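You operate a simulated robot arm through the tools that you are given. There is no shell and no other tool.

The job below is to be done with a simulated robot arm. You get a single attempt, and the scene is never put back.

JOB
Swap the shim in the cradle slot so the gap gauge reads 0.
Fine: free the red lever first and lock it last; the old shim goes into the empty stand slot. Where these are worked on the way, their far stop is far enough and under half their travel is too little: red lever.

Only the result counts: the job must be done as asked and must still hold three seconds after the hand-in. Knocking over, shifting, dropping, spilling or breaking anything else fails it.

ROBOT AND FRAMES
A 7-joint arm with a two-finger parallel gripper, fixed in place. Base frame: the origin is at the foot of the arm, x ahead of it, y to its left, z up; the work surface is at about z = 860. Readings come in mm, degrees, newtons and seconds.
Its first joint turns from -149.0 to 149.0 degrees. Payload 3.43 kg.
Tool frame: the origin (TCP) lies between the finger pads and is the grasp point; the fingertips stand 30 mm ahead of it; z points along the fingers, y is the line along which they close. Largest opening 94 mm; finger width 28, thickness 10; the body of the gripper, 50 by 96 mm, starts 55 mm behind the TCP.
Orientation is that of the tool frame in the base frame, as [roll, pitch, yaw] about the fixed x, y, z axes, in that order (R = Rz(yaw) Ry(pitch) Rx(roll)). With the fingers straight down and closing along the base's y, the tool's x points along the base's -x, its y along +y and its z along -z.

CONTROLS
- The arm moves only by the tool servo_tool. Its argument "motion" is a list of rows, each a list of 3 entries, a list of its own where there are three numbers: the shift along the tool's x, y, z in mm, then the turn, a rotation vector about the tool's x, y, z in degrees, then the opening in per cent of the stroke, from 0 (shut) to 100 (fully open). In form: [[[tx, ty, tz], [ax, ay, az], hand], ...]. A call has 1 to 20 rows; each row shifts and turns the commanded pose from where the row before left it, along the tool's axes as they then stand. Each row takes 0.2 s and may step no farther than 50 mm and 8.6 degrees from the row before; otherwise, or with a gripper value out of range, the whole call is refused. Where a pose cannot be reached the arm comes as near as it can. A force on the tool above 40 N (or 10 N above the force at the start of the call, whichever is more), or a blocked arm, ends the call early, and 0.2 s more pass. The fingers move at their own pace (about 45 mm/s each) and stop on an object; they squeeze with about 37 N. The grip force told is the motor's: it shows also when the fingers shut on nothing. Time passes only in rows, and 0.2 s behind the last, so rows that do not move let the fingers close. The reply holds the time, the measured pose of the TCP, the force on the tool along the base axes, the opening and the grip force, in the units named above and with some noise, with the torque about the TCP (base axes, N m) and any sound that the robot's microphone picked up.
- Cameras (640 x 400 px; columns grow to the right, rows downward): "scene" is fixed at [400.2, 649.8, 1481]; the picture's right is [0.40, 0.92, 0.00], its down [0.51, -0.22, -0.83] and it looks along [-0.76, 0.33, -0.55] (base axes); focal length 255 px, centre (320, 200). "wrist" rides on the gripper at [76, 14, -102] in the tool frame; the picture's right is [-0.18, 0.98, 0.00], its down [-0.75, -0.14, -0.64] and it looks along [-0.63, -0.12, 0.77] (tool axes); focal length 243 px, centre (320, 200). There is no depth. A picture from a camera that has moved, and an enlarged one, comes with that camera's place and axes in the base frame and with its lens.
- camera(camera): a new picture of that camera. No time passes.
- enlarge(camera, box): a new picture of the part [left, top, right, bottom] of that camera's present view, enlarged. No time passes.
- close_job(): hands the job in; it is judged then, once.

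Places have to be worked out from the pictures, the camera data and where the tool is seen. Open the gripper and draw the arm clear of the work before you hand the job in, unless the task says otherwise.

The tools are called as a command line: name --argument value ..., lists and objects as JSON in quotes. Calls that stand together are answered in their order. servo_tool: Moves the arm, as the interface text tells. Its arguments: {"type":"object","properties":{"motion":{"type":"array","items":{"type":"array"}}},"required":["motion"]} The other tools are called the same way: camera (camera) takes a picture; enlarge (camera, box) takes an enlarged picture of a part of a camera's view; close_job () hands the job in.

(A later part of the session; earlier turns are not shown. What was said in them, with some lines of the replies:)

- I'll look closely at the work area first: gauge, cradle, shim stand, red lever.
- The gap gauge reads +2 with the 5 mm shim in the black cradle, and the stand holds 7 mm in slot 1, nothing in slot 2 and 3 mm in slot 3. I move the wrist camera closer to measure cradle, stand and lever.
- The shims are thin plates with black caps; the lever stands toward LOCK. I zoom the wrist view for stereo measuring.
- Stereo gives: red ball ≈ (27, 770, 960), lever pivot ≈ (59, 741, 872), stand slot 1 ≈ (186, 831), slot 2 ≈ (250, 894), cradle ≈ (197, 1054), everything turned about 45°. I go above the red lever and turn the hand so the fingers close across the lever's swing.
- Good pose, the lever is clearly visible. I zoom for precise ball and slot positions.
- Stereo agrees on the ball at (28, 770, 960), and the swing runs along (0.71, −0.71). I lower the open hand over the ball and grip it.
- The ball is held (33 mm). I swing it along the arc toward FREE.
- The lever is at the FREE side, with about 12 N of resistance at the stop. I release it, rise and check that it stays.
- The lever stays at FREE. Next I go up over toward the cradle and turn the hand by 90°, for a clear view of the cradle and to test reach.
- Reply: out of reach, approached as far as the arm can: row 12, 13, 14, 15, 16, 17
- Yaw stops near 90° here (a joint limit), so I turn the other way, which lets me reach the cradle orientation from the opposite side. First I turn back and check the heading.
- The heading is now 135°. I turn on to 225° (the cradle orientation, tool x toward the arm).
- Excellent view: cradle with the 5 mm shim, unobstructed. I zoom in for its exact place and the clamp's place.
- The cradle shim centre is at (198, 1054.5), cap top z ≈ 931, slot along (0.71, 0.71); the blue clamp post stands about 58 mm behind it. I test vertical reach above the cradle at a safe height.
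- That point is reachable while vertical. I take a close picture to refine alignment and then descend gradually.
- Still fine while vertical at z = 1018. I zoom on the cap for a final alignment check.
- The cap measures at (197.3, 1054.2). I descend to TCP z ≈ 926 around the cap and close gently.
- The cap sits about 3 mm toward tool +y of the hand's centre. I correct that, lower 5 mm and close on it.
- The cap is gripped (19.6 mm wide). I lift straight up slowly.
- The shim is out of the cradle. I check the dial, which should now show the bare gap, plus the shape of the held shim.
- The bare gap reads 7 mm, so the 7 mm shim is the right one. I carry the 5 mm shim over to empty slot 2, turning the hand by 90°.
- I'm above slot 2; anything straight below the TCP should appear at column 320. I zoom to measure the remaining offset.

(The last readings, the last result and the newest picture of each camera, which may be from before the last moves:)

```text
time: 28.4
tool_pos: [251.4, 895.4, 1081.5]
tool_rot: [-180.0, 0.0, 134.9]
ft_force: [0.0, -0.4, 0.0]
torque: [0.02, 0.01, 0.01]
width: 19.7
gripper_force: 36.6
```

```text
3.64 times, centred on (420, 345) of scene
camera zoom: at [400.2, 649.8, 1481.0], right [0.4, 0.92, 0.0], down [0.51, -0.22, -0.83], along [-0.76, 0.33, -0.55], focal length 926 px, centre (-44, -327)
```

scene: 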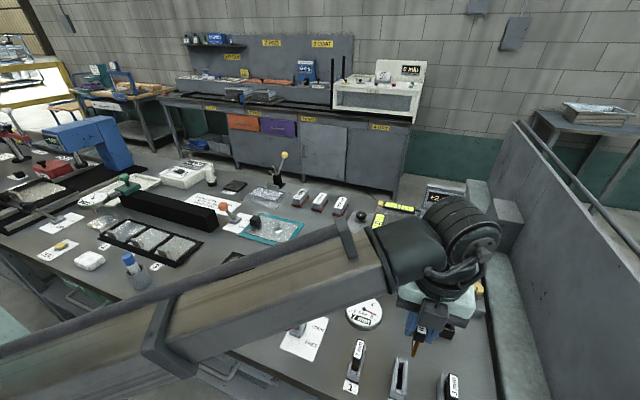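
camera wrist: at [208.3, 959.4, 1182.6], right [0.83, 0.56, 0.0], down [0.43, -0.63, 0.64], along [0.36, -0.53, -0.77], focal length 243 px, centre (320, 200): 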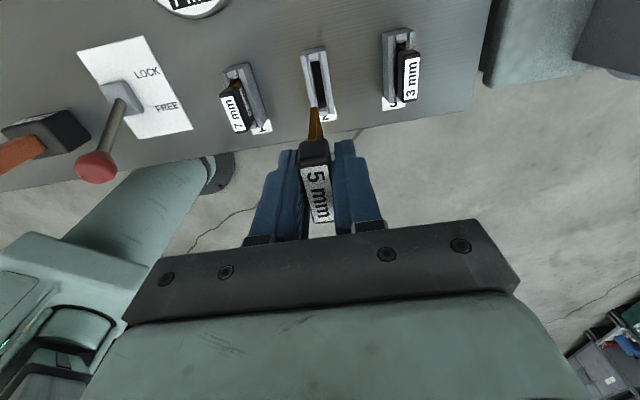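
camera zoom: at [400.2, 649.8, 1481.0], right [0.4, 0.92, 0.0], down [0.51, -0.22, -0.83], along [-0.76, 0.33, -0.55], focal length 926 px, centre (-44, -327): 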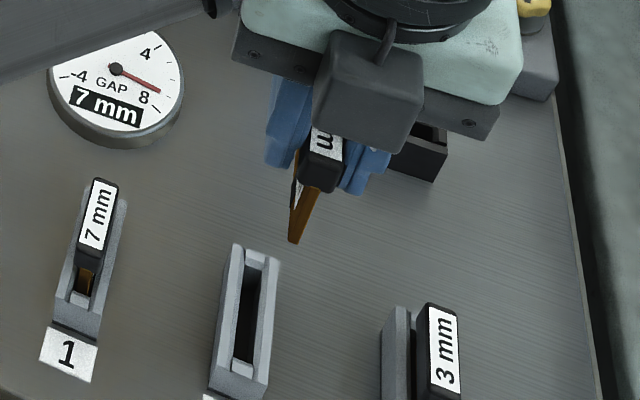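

Slot 2 lies about (−1.0, −1.3) mm from the TCP in the tool frame. I correct that and lower to just above the slot, then recheck.

servo_tool --motion '[[[-1.0, -1.3, 30], [0, 0, 0], 5], [[0, 0, 40], [0, 0, 0], 5], [[0, 0, 35], [0, 0, 0], 5], [[0, 0, 15], [0, 0, 0], 5], [[0, 0, 0], [0, 0, 0], 5]]'

camera --camera "wrist"

enlarge --camera "wrist" --box '[270, 40, 370, 150]'

enlarge --camera "scene" --box '[360, 310, 450, 400]'

```text
time: 29.6
tool_pos: [253.1, 892.9, 959.8]
tool_rot: [-180.0, 0.0, 135.0]
ft_force: [-0.9, 0.2, -0.9]
torque: [-0.03, 0.02, 0.0]
width: 19.6
gripper_force: 37.3
```

```text
taken
camera wrist: at [207.8, 958.2, 1062.1], right [0.83, 0.56, 0.0], down [0.43, -0.63, 0.64], along [0.36, -0.53, -0.77], focal length 243 px, centre (320, 200)
```

wrist: 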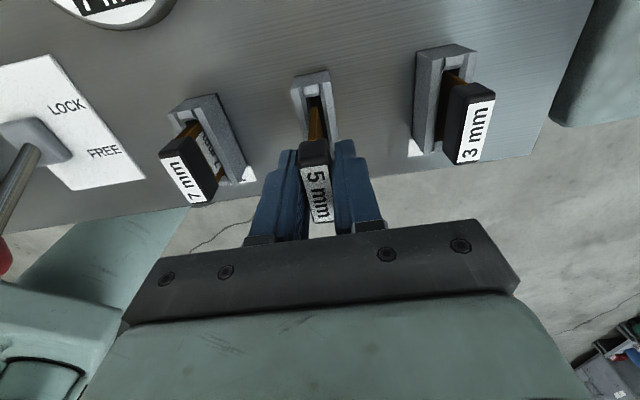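

```text
3.64 times, centred on (320, 95) of wrist
camera zoom: at [207.8, 958.2, 1062.1], right [0.83, 0.56, 0.0], down [0.43, -0.63, 0.64], along [0.36, -0.53, -0.77], focal length 882 px, centre (320, 582)
```

zoom: 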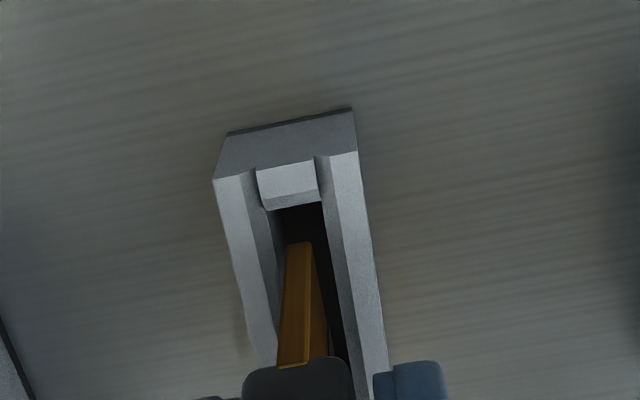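

```text
4.44 times, centred on (405, 355) of scene
camera zoom: at [400.2, 649.8, 1481.0], right [0.4, 0.92, 0.0], down [0.51, -0.22, -0.83], along [-0.76, 0.33, -0.55], focal length 1132 px, centre (-58, -489)
```

zoom: 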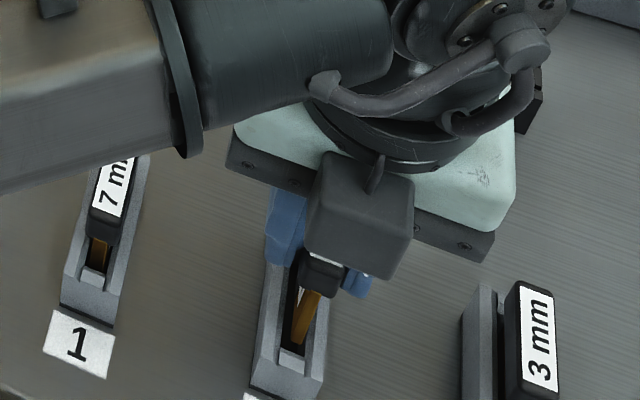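

The shim lines up within about 0.7 mm of the slot. I apply the small fix and lower it in.

servo_tool --motion '[[[-0.6, -0.6, 5], [0, 0, 0], 5], [[0, 0, 6], [0, 0, 0], 5], [[0, 0, 6], [0, 0, 0], 5], [[0, 0, 6], [0, 0, 0], 5], [[0, 0, 5], [0, 0, 0], 5], [[0, 0, 0], [0, 0, 0], 5]]'

enlarge --camera "wrist" --box '[270, 40, 370, 150]'

enlarge --camera "scene" --box '[360, 310, 450, 400]'

```text
time: 31.0
tool_pos: [253.0, 892.6, 934.6]
tool_rot: [-180.0, -0.1, 134.9]
ft_force: [-5.3, 5.9, 0.7]
torque: [0.23, 0.24, 0.01]
width: 19.9
gripper_force: 37.0
```

```text
3.64 times, centred on (320, 95) of wrist
camera zoom: at [208.2, 957.2, 1035.7], right [0.82, 0.57, 0.0], down [0.43, -0.63, 0.64], along [0.36, -0.53, -0.77], focal length 882 px, centre (320, 582)
```

zoom: 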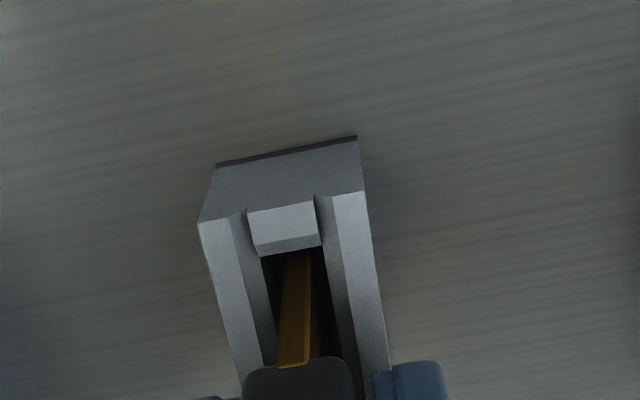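

```text
4.44 times, centred on (405, 355) of scene
camera zoom: at [400.2, 649.8, 1481.0], right [0.4, 0.92, 0.0], down [0.51, -0.22, -0.83], along [-0.76, 0.33, -0.55], focal length 1132 px, centre (-58, -489)
```

zoom: 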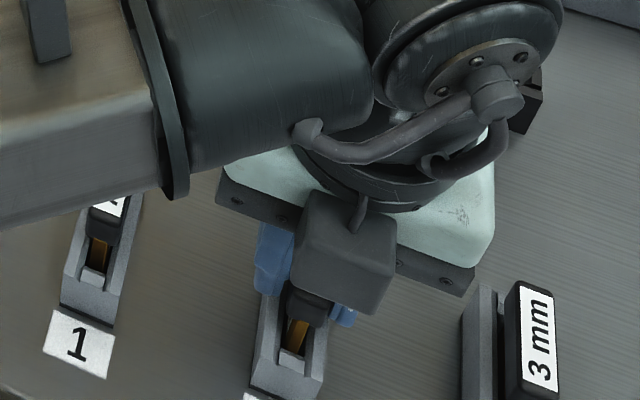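

The shim is entering the slot with about 8 N of sideways contact along the slot. I shift 1 mm to relieve that and go down the rest.

servo_tool --motion '[[[1.0, 0, 0], [0, 0, 0], 5], [[0, 0, 3], [0, 0, 0], 5], [[0, 0, 3], [0, 0, 0], 5], [[0, 0, 2], [0, 0, 0], 5], [[0, 0, 0], [0, 0, 0], 5]]'

enlarge --camera "wrist" --box '[270, 40, 370, 150]'

enlarge --camera "scene" --box '[360, 310, 450, 400]'

```text
time: 32.2
tool_pos: [250.8, 892.5, 926.3]
tool_rot: [-180.0, 0.0, 135.0]
ft_force: [-3.7, 2.6, 10.1]
torque: [0.03, 0.02, -0.06]
width: 19.7
gripper_force: 36.8
```

```text
3.64 times, centred on (320, 95) of wrist
camera zoom: at [207.5, 956.7, 1028.2], right [0.83, 0.56, 0.0], down [0.43, -0.63, 0.64], along [0.36, -0.53, -0.77], focal length 882 px, centre (320, 582)
```

zoom: 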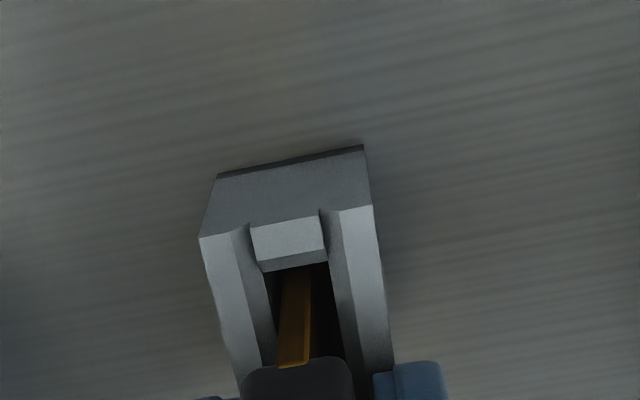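

```text
4.44 times, centred on (405, 355) of scene
camera zoom: at [400.2, 649.8, 1481.0], right [0.4, 0.92, 0.0], down [0.51, -0.22, -0.83], along [-0.76, 0.33, -0.55], focal length 1132 px, centre (-58, -489)
```

zoom: 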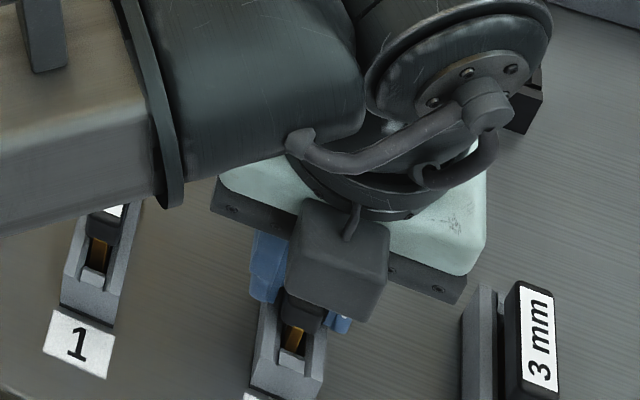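

There is floor contact (10 N up) at z = 926, matching the seated height. I release and rise.

servo_tool --motion '[[[0, 0, 0], [0, 0, 0], 30], [[0, 0, 0], [0, 0, 0], 50], [[0, 0, 0], [0, 0, 0], 70], [[0, 0, 0], [0, 0, 0], 70], [[0, 0, -20], [0, 0, 0], 70], [[0, 0, -40], [0, 0, 0], 70], [[0, 0, -45], [0, 0, 0], 70], [[0, 0, 0], [0, 0, 0], 70]]'

camera --camera "wrist"

enlarge --camera "scene" --box '[320, 280, 480, 400]'

```text
time: 34.0
tool_pos: [253.5, 891.6, 1032.5]
tool_rot: [180.0, 0.0, 135.0]
ft_force: [0.1, 0.3, -0.1]
torque: [-0.01, 0.01, 0.01]
width: 65.7
gripper_force: 0.0
```

```text
taken
camera wrist: at [208.6, 955.6, 1133.3], right [0.83, 0.56, 0.0], down [0.43, -0.63, 0.64], along [0.36, -0.53, -0.77], focal length 243 px, centre (320, 200)
```

wrist: 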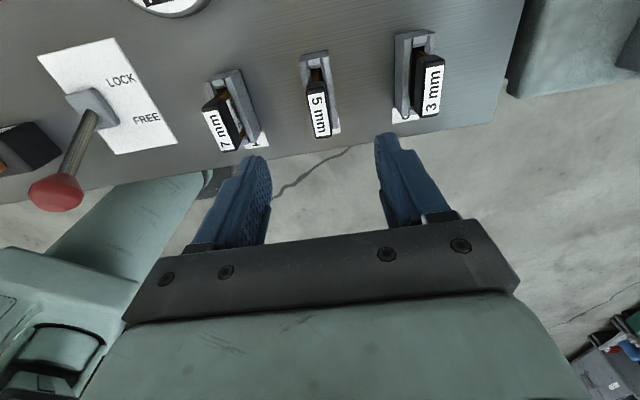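

```text
3.33 times, centred on (400, 340) of scene
camera zoom: at [400.2, 649.8, 1481.0], right [0.4, 0.92, 0.0], down [0.51, -0.22, -0.83], along [-0.76, 0.33, -0.55], focal length 849 px, centre (53, -267)
```

zoom: 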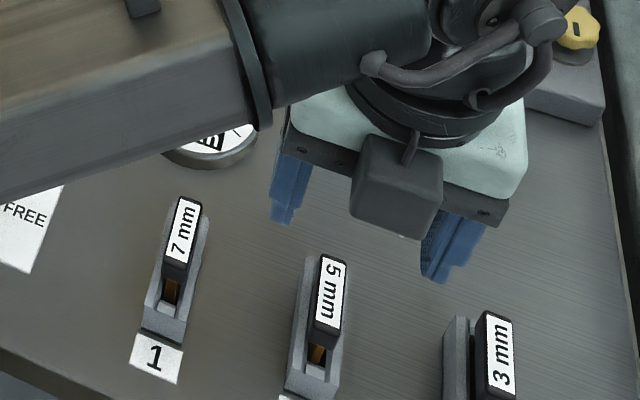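

The 5 mm shim sits upright in slot 2. I shift 90 mm along the stand to above the 7 mm shim in slot 1.

servo_tool --motion '[[[0, -45, 0], [0, 0, 0], 80], [[0, -45, 0], [0, 0, 0], 80], [[0, 0, 0], [0, 0, 0], 80]]'

enlarge --camera "wrist" --box '[260, 40, 380, 150]'

camera --camera "wrist"

```text
time: 34.8
tool_pos: [189.6, 829.5, 1029.4]
tool_rot: [180.0, 0.1, 135.0]
ft_force: [-0.2, -0.1, 0.3]
torque: [0.0, 0.03, 0.01]
width: 75.0
gripper_force: 0.0
```

```text
3.64 times, centred on (320, 95) of wrist
camera zoom: at [145.1, 894.3, 1131.0], right [0.83, 0.56, 0.0], down [0.43, -0.63, 0.64], along [0.36, -0.53, -0.77], focal length 882 px, centre (320, 582)
```

zoom: 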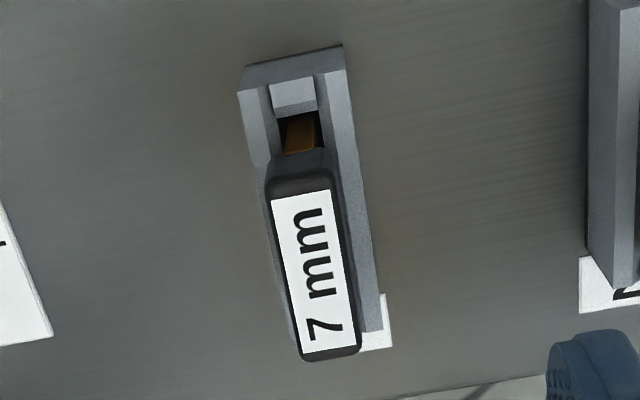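

```text
taken
camera wrist: at [145.1, 894.3, 1131.0], right [0.83, 0.56, 0.0], down [0.43, -0.63, 0.64], along [0.36, -0.53, -0.77], focal length 243 px, centre (320, 200)
```

wrist: 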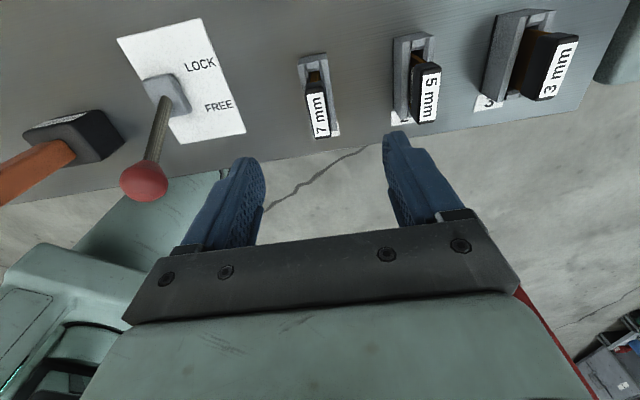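

The 7 mm cap is at (+0.9, −1.0) in the tool frame. I correct for it and descend in stages to grip height.

servo_tool --motion '[[[0.9, -1.0, 35], [0, 0, 0], 80], [[0, 0, 35], [0, 0, 0], 80], [[0, 0, 27], [0, 0, 0], 80], [[0, 0, 0], [0, 0, 0], 80]]'

enlarge --camera "wrist" --box '[240, 90, 400, 240]'

```text
time: 35.8
tool_pos: [187.3, 830.9, 931.4]
tool_rot: [180.0, 0.0, 135.0]
ft_force: [-0.7, 0.2, 0.0]
torque: [0.02, 0.01, 0.01]
width: 75.3
gripper_force: 0.0
```

```text
2.67 times, centred on (320, 165) of wrist
camera zoom: at [143.2, 894.6, 1032.9], right [0.83, 0.56, 0.0], down [0.43, -0.63, 0.64], along [0.36, -0.53, -0.77], focal length 647 px, centre (320, 293)
```

zoom: 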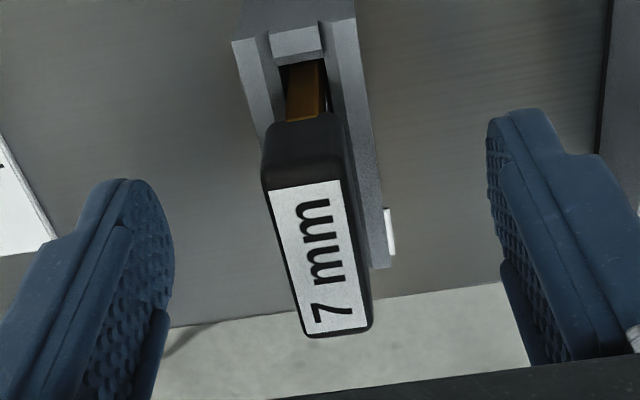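

The cap is centred within 0.7 mm. I lower the last 5 mm, close, and lift slightly.

servo_tool --motion '[[[-0.5, 0.2, 5.5], [0, 0, 0], 80], [[0, 0, 0], [0, 0, 0], 60], [[0, 0, 0], [0, 0, 0], 30], [[0, 0, 0], [0, 0, 0], 5], [[0, 0, 0], [0, 0, 0], 5], [[0, 0, 0], [0, 0, 0], 5], [[0, 0, 0], [0, 0, 0], 5]]'

camera --camera "wrist"

```text
time: 37.4
tool_pos: [188.7, 830.3, 925.8]
tool_rot: [179.9, -0.1, 135.0]
ft_force: [0.0, 0.8, 0.6]
torque: [-0.02, -0.01, -0.01]
width: 19.6
gripper_force: 37.1
```

```text
taken
camera wrist: at [143.2, 894.1, 1028.3], right [0.83, 0.56, 0.0], down [0.43, -0.63, 0.64], along [0.36, -0.53, -0.77], focal length 243 px, centre (320, 200)
```

wrist: 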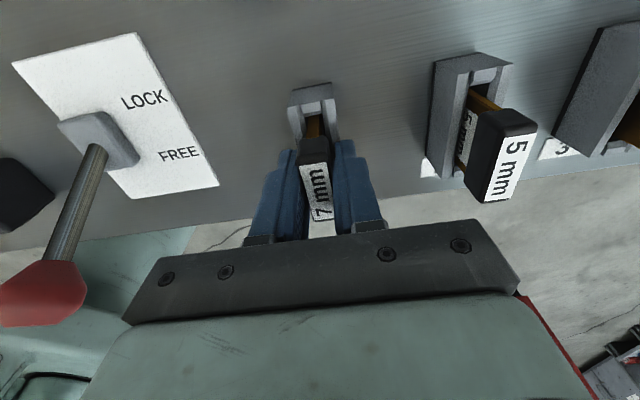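

Gripped at 19.6 mm. I lift the 7 mm shim straight up and clear of the stand.

servo_tool --motion '[[[0, 0, -5], [0, 0, 0], 5], [[0, 0, -10], [0, 0, 0], 5], [[0, 0, -10], [0, 0, 0], 5], [[0, 0, -15], [0, 0, 0], 5], [[0, 0, -30], [0, 0, 0], 5], [[0, 0, -40], [0, 0, 0], 5], [[0, 0, -40], [0, 0, 0], 5], [[0, 0, -25], [0, 0, 0], 5], [[0, 0, 0], [0, 0, 0], 5]]'

camera --camera "wrist"

```text
time: 39.4
tool_pos: [187.3, 829.7, 1102.2]
tool_rot: [180.0, 0.0, 135.0]
ft_force: [0.3, 0.5, -2.1]
torque: [0.01, 0.01, 0.03]
width: 20.0
gripper_force: 37.0
```

```text
taken
camera wrist: at [142.7, 893.9, 1204.2], right [0.83, 0.56, 0.0], down [0.43, -0.63, 0.64], along [0.36, -0.53, -0.77], focal length 243 px, centre (320, 200)
```

wrist: 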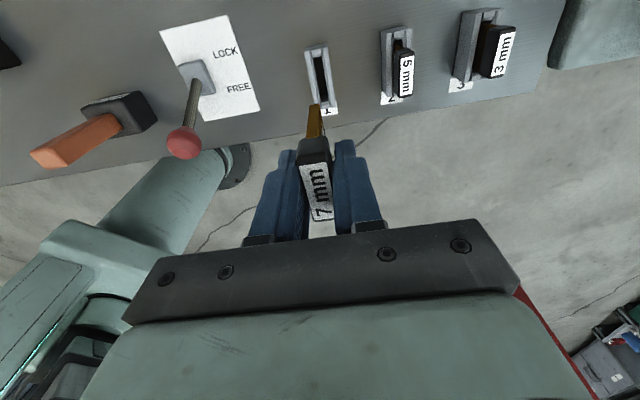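

The 7 mm shim is free. I turn to the cradle heading and carry it above the cradle at safe height.

servo_tool --motion '[[[0, 0, 0], [0, 0, -7.5], 5], [[0, 0, 0], [0, 0, -7.5], 5], [[0, 0, 0], [0, 0, -7.5], 5], [[0, 0, 0], [0, 0, -7.5], 5], [[0, 0, 0], [0, 0, -7.5], 5], [[0, 0, 0], [0, 0, -7.5], 5], [[0, 0, 0], [0, 0, -7.5], 5], [[0, 0, 0], [0, 0, -7.5], 5], [[0, 0, 0], [0, 0, -7.5], 5], [[0, 0, 0], [0, 0, -7.5], 5], [[0, 0, 0], [0, 0, -7.5], 5], [[0, 0, 0], [0, 0, -7.5], 5], [[-33, 30.2, 0], [0, 0, 0], 5], [[-33, 30.2, 0], [0, 0, 0], 5], [[-33, 30.2, 0], [0, 0, 0], 5], [[-33, 30.2, 0], [0, 0, 0], 5], [[-33, 30.2, 0], [0, 0, 0], 5], [[0, 0, 0], [0, 0, 0], 5]]'

camera --camera "wrist"

enlarge --camera "wrist" --box '[260, 30, 380, 150]'

camera --camera "scene"

```text
time: 43.2
tool_pos: [197.0, 1053.2, 1104.2]
tool_rot: [180.0, 0.0, -135.0]
ft_force: [-0.7, 0.3, -0.6]
torque: [0.0, 0.01, 0.03]
width: 19.7
gripper_force: 37.0
```

```text
taken
camera wrist: at [132.8, 1009.7, 1205.9], right [-0.56, 0.83, 0.0], down [0.63, 0.43, 0.64], along [0.53, 0.36, -0.77], focal length 243 px, centre (320, 200)
```

wrist: 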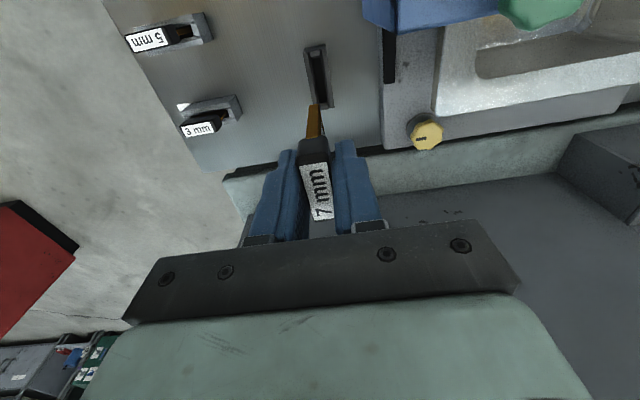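

```text
3.33 times, centred on (320, 90) of wrist
camera zoom: at [132.8, 1009.7, 1205.9], right [-0.56, 0.83, 0.0], down [0.63, 0.43, 0.64], along [0.53, 0.36, -0.77], focal length 809 px, centre (320, 567)
```

zoom: 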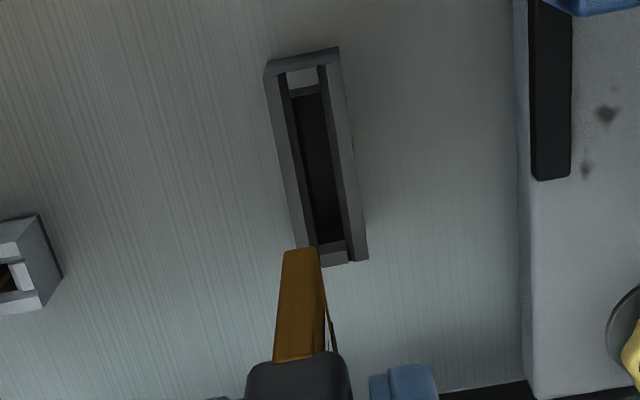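

```text
taken
```

scene: 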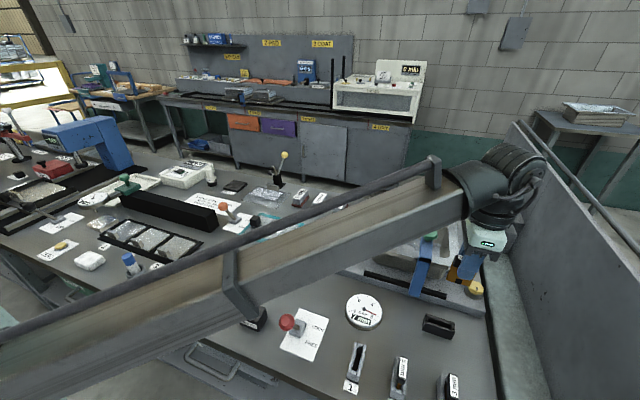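

The cradle slot is at about (−1.0, −0.4) with the plate slightly to +y, so I correct (−1.0, −1.0), lower to just above the cradle and recheck.

servo_tool --motion '[[[-1.0, -1.0, 40], [0, 0, 0], 5], [[0, 0, 45], [0, 0, 0], 5], [[0, 0, 40], [0, 0, 0], 5], [[0, 0, 18], [0, 0, 0], 5], [[0, 0, 0], [0, 0, 0], 5]]'

enlarge --camera "wrist" --box '[270, 40, 370, 150]'

enlarge --camera "scene" --box '[400, 240, 500, 350]'

```text
time: 44.4
tool_pos: [199.3, 1052.1, 960.8]
tool_rot: [179.9, 0.0, -135.1]
ft_force: [0.5, 0.2, 0.2]
torque: [-0.03, 0.01, -0.01]
width: 20.1
gripper_force: 37.0
```

```text
3.64 times, centred on (320, 95) of wrist
camera zoom: at [134.8, 1008.7, 1063.5], right [-0.56, 0.83, 0.0], down [0.63, 0.43, 0.64], along [0.53, 0.36, -0.77], focal length 882 px, centre (320, 582)
```

zoom: 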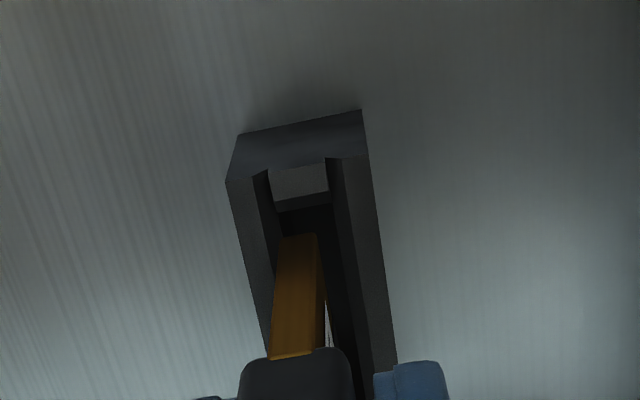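

```text
3.64 times, centred on (450, 295) of scene
camera zoom: at [400.2, 649.8, 1481.0], right [0.4, 0.92, 0.0], down [0.51, -0.22, -0.83], along [-0.76, 0.33, -0.55], focal length 926 px, centre (-153, -146)
```

zoom: 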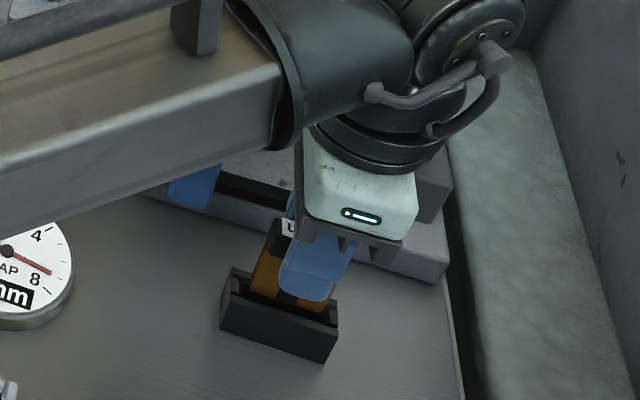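

The slot is now at y ≈ +1.5 against the plate at +0.5, and about 1 mm off in x. I correct (−0.8, +1.0) and lower in small steps.

servo_tool --motion '[[[-0.8, 1.0, 4], [0, 0, 0], 5], [[0, 0, 5], [0, 0, 0], 5], [[0, 0, 4], [0, 0, 0], 5], [[0, 0, 3], [0, 0, 0], 5], [[0, 0, 0], [0, 0, 0], 5]]'

enlarge --camera "wrist" --box '[270, 40, 370, 150]'

enlarge --camera "scene" --box '[400, 240, 500, 350]'

```text
time: 45.6
tool_pos: [198.3, 1053.5, 943.9]
tool_rot: [-180.0, 0.0, -135.0]
ft_force: [0.6, 0.1, -1.5]
torque: [0.01, -0.03, -0.02]
width: 19.8
gripper_force: 36.9
```

```text
3.64 times, centred on (320, 95) of wrist
camera zoom: at [134.1, 1010.0, 1046.0], right [-0.56, 0.83, 0.0], down [0.63, 0.43, 0.64], along [0.53, 0.36, -0.77], focal length 882 px, centre (320, 582)
```

zoom: 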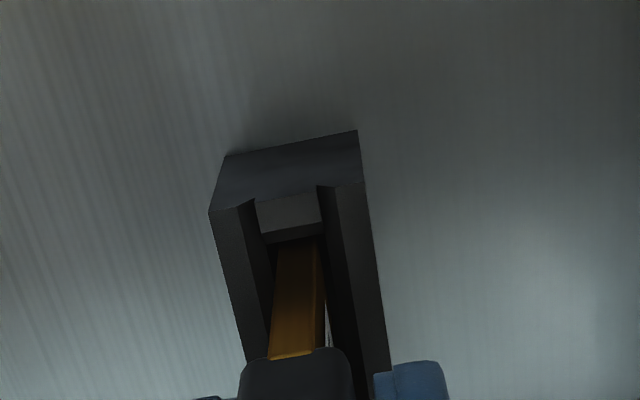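

```text
3.64 times, centred on (450, 295) of scene
camera zoom: at [400.2, 649.8, 1481.0], right [0.4, 0.92, 0.0], down [0.51, -0.22, -0.83], along [-0.76, 0.33, -0.55], focal length 926 px, centre (-153, -146)
```

zoom: 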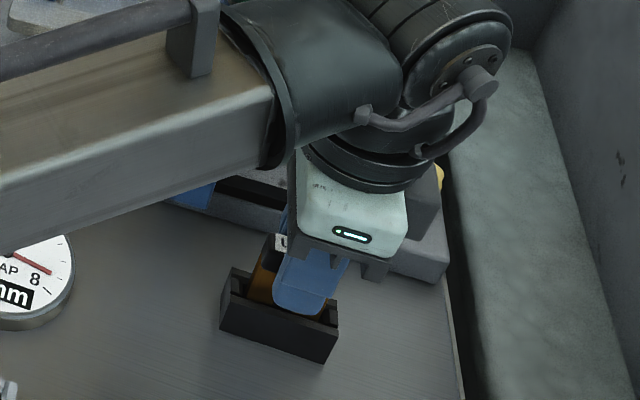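

The plate has entered without contact forces. I continue down to the seat.

servo_tool --motion '[[[0, 0, 5], [0, 0, 0], 5], [[0, 0, 5], [0, 0, 0], 5], [[0, 0, 4], [0, 0, 0], 5], [[0, 0, 3], [0, 0, 0], 5], [[0, 0, 0], [0, 0, 0], 5]]'

enlarge --camera "scene" --box '[330, 240, 500, 350]'

```text
time: 46.8
tool_pos: [198.6, 1053.1, 925.7]
tool_rot: [180.0, 0.0, -135.0]
ft_force: [0.2, 0.4, 0.2]
torque: [-0.03, 0.01, -0.01]
width: 19.7
gripper_force: 37.3
```

```text
3.64 times, centred on (415, 295) of scene
camera zoom: at [400.2, 649.8, 1481.0], right [0.4, 0.92, 0.0], down [0.51, -0.22, -0.83], along [-0.76, 0.33, -0.55], focal length 926 px, centre (-26, -146)
```

zoom: 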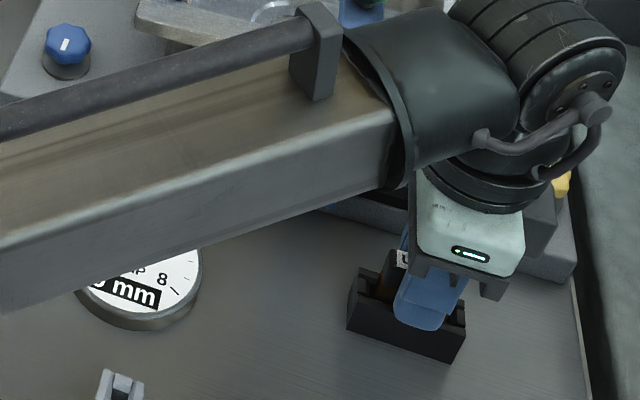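

The gauge seems to have changed to 0 mm. I press 1 mm more to be sure it is seated, then release and rise.

servo_tool --motion '[[[0, 0, 1], [0, 0, 0], 5], [[0, 0, 0], [0, 0, 0], 5]]'

```text
time: 47.4
tool_pos: [198.7, 1053.8, 926.2]
tool_rot: [179.9, 0.0, -135.0]
ft_force: [1.4, 2.2, 4.0]
torque: [-0.01, 0.02, -0.01]
width: 19.8
gripper_force: 36.8
```

Slight floor contact now, so it is seated. I open, rise straight up and check the gauge.

servo_tool --motion '[[[0, 0, 0], [0, 0, 0], 30], [[0, 0, 0], [0, 0, 0], 50], [[0, 0, 0], [0, 0, 0], 70], [[0, 0, 0], [0, 0, 0], 70], [[0, 0, -20], [0, 0, 0], 70], [[0, 0, -40], [0, 0, 0], 70], [[0, 0, -45], [0, 0, 0], 70], [[0, 0, -45], [0, 0, 0], 70], [[0, 0, 0], [0, 0, 0], 70]]'

camera --camera "wrist"

enlarge --camera "scene" --box '[330, 280, 480, 380]'

```text
time: 49.4
tool_pos: [197.2, 1055.1, 1076.6]
tool_rot: [-179.9, 0.0, -134.9]
ft_force: [-0.2, -0.6, 0.2]
torque: [0.02, 0.01, 0.01]
width: 65.8
gripper_force: 0.1
```

```text
taken
camera wrist: at [133.9, 1011.8, 1178.6], right [-0.56, 0.83, 0.0], down [0.63, 0.43, 0.64], along [0.53, 0.36, -0.77], focal length 243 px, centre (320, 200)
```

wrist: 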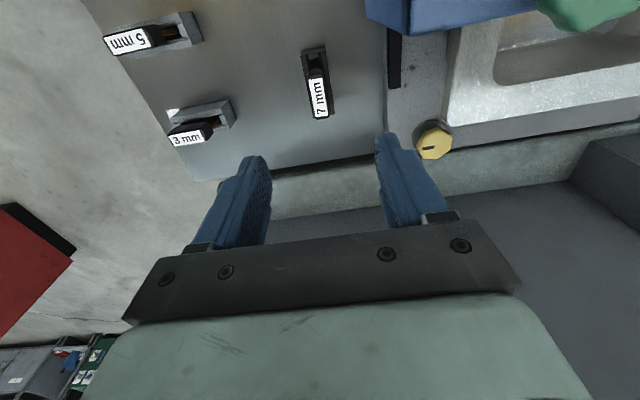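

```text
4.00 times, centred on (405, 330) of scene
camera zoom: at [400.2, 649.8, 1481.0], right [0.4, 0.92, 0.0], down [0.51, -0.22, -0.83], along [-0.76, 0.33, -0.55], focal length 1018 px, centre (-20, -320)
```

zoom: 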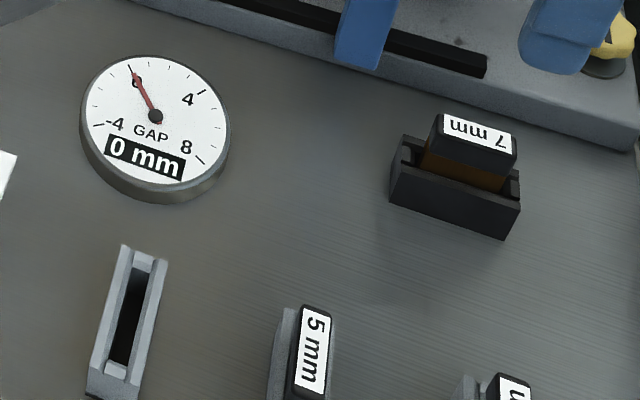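

The gauge reads 0 mm with the 7 mm shim in the cradle and the 5 mm shim in stand slot 2. Now I go back toward the red lever, turning the hand to 135°.

servo_tool --motion '[[[0, 0, -50], [0, 0, 0], 80], [[35.6, -24.5, 0], [0, 0, 0], 80], [[35.6, -24.5, 0], [0, 0, 0], 80], [[35.6, -24.5, 0], [0, 0, 0], 80], [[35.6, -24.5, 0], [0, 0, 0], 80], [[35.6, -24.5, 0], [0, 0, 0], 80], [[35.6, -24.5, 0], [0, 0, 0], 80], [[0, 0, 0], [0, 0, 7.5], 80], [[0, 0, 0], [0, 0, 7.5], 80], [[0, 0, 0], [0, 0, 7.5], 80], [[0, 0, 0], [0, 0, 7.5], 80], [[0, 0, 0], [0, 0, 7.5], 80], [[0, 0, 0], [0, 0, 7.5], 80], [[0, 0, 0], [0, 0, 7.5], 80], [[0, 0, 0], [0, 0, 7.5], 80], [[0, 0, 0], [0, 0, 7.5], 80], [[0, 0, 0], [0, 0, 7.5], 80], [[0, 0, 0], [0, 0, 7.5], 80], [[0, 0, 0], [0, 0, 7.5], 80], [[0, 0, 0], [0, 0, 0], 80]]'

camera --camera "wrist"

```text
time: 53.6
tool_pos: [150.6, 798.8, 1126.3]
tool_rot: [-179.9, -0.1, 134.9]
ft_force: [0.3, -0.5, 0.5]
torque: [0.02, 0.0, -0.01]
width: 75.3
gripper_force: 0.0
```

```text
taken
camera wrist: at [106.4, 863.6, 1227.7], right [0.83, 0.56, 0.0], down [0.43, -0.63, 0.64], along [0.36, -0.53, -0.77], focal length 243 px, centre (320, 200)
```

wrist: 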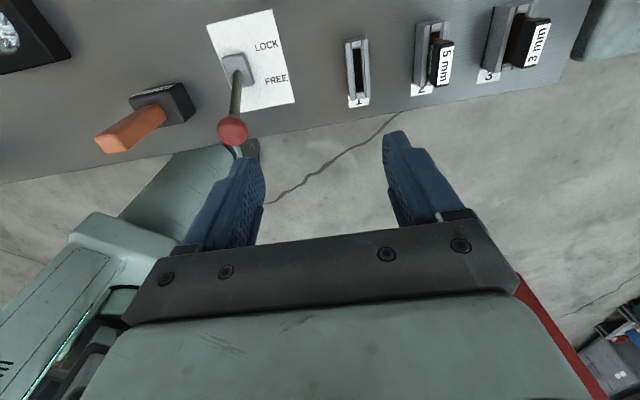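

The ball is at (89.6, 708, 960), still at FREE. I move above it, descend and grip it.

servo_tool --motion '[[[-7, -35.8, 0], [0, 0, 0], 80], [[-7, -35.8, 0], [0, 0, 0], 80], [[-7, -35.8, 0], [0, 0, 0], 80], [[0, 0, 42], [0, 0, 0], 80], [[0, 0, 42], [0, 0, 0], 80], [[0, 0, 42], [0, 0, 0], 80], [[0, 0, 38], [0, 0, 0], 80], [[0, 0, 0], [0, 0, 0], 80], [[0, 0, 0], [0, 0, 0], 20], [[0, 0, 0], [0, 0, 0], 20], [[0, 0, 0], [0, 0, 0], 20], [[0, 0, 0], [0, 0, 0], 20], [[0, 0, 0], [0, 0, 0], 20]]'

camera --camera "wrist"

```text
time: 56.4
tool_pos: [91.1, 708.4, 961.3]
tool_rot: [179.9, 0.0, 135.0]
ft_force: [12.5, 12.0, -1.0]
torque: [0.06, -0.05, -0.14]
width: 32.7
gripper_force: 44.8
```

```text
taken
camera wrist: at [47.0, 772.0, 1062.7], right [0.83, 0.56, 0.0], down [0.43, -0.63, 0.64], along [0.36, -0.53, -0.77], focal length 243 px, centre (320, 200)
```

wrist: 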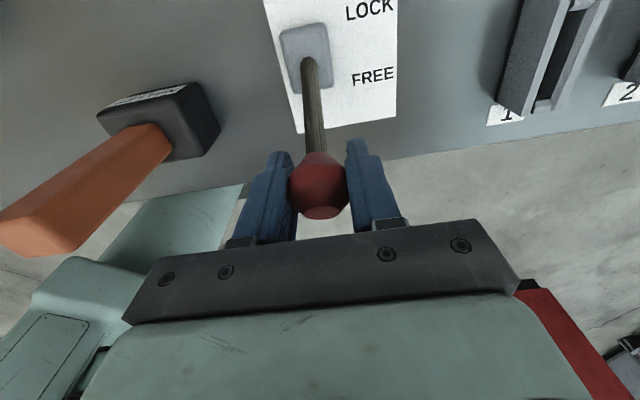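

The grip has a side load of about 17 N toward +u, so I shift 1 mm that way and swing the lever back along the arc to LOCK.

servo_tool --motion '[[[0, 1.2, 0], [0, 0, 0], 20], [[10.6, 0, -4.6], [0, 0, 0], 20], [[11, 0, -3.3], [0, 0, 0], 20], [[11.2, 0, -1.9], [0, 0, 0], 20], [[11.5, 0, -0.7], [0, 0, 0], 20], [[11.5, 0, 0.7], [0, 0, 0], 20], [[11.2, 0, 1.9], [0, 0, 0], 20], [[11, 0, 3.3], [0, 0, 0], 20], [[11, 0, 4.8], [0, 0, 0], 20], [[0, 0, 0], [0, 0, 0], 20]]'

camera --camera "wrist"

```text
time: 58.6
tool_pos: [26.7, 770.1, 961.4]
tool_rot: [-179.9, 0.0, 135.0]
ft_force: [13.5, -14.9, 13.4]
torque: [-0.24, -0.19, 0.04]
width: 33.2
gripper_force: 42.7
```

```text
taken
camera wrist: at [-15.7, 835.0, 1064.1], right [0.83, 0.56, 0.0], down [0.43, -0.63, 0.64], along [0.36, -0.53, -0.77], focal length 243 px, centre (320, 200)
```

wrist: 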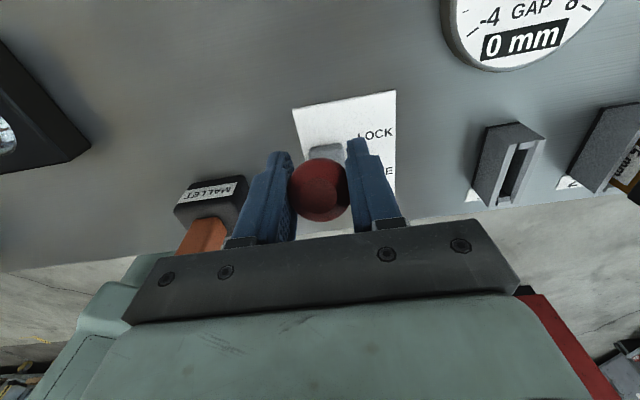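

The lever is against its LOCK stop (about 20 N). I release, rise straight up and withdraw.

servo_tool --motion '[[[0, 0, 0], [0, 0, 0], 70], [[0, 0, 0], [0, 0, 0], 70], [[0, 0, 0], [0, 0, 0], 70], [[0, 0, 0], [0, 0, 0], 70], [[0, 0, -30], [0, 0, 0], 70], [[0, 0, -40], [0, 0, 0], 70], [[0, 0, -45], [0, 0, 0], 80], [[0, 0, -45], [0, 0, 0], 90], [[0, 0, -45], [0, 0, 0], 100], [[0, 0, 0], [0, 0, 0], 100]]'

camera --camera "wrist"

camera --camera "scene"

enlarge --camera "scene" --box '[280, 270, 480, 400]'

```text
time: 60.8
tool_pos: [25.3, 771.3, 1166.9]
tool_rot: [179.8, -0.2, 134.9]
ft_force: [0.6, 0.4, 0.2]
torque: [0.0, 0.02, -0.01]
width: 94.0
gripper_force: 0.2
```

```text
taken
camera wrist: at [-18.6, 834.4, 1269.6], right [0.83, 0.56, 0.0], down [0.43, -0.64, 0.64], along [0.36, -0.53, -0.77], focal length 243 px, centre (320, 200)
```

wrist: 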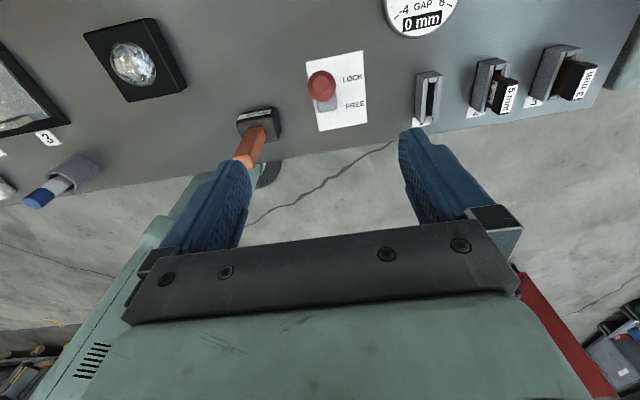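

```text
taken
```

scene: 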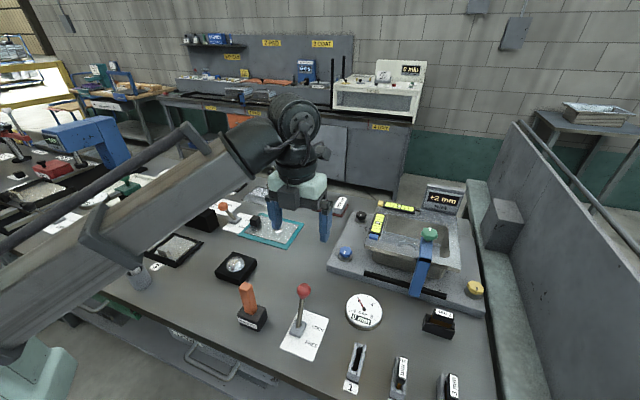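

```text
3.08 times, centred on (380, 335) of scene
camera zoom: at [400.2, 649.8, 1481.0], right [0.4, 0.92, 0.0], down [0.51, -0.22, -0.83], along [-0.76, 0.33, -0.55], focal length 784 px, centre (135, -215)
```

zoom: 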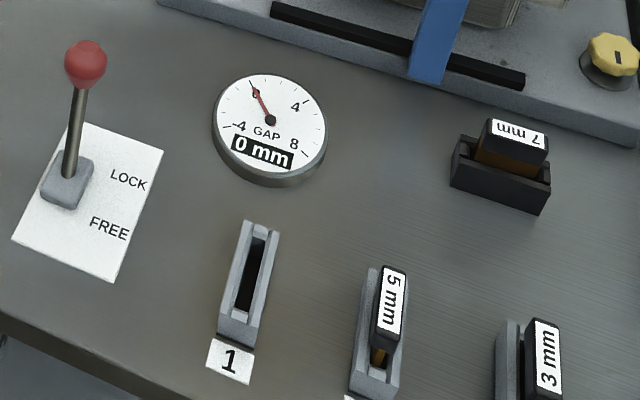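

The gauge reads 0 mm, the 7 mm shim is in the cradle, the 5 mm shim is in slot 2, and the lever stands at LOCK. The hand is open and clear, so I hand the job in.

close_job

```text
The job is handed in.
```

The shim is swapped and the gap gauge reads 0 mm. I handed the job in with the hand open and clear of the work.

- **Lever:** I moved the red lever to FREE before touching the shim. It went back to LOCK, against its stop, as the last step.
- **Old shim:** the 5 mm shim from the cradle is in stand slot 2, which was empty.
- **New shim:** the 7 mm shim from stand slot 1 is now in the cradle. With the cradle empty the gauge read 7 mm, so this was the right size.

The last pictures showed nothing else knocked over or moved.
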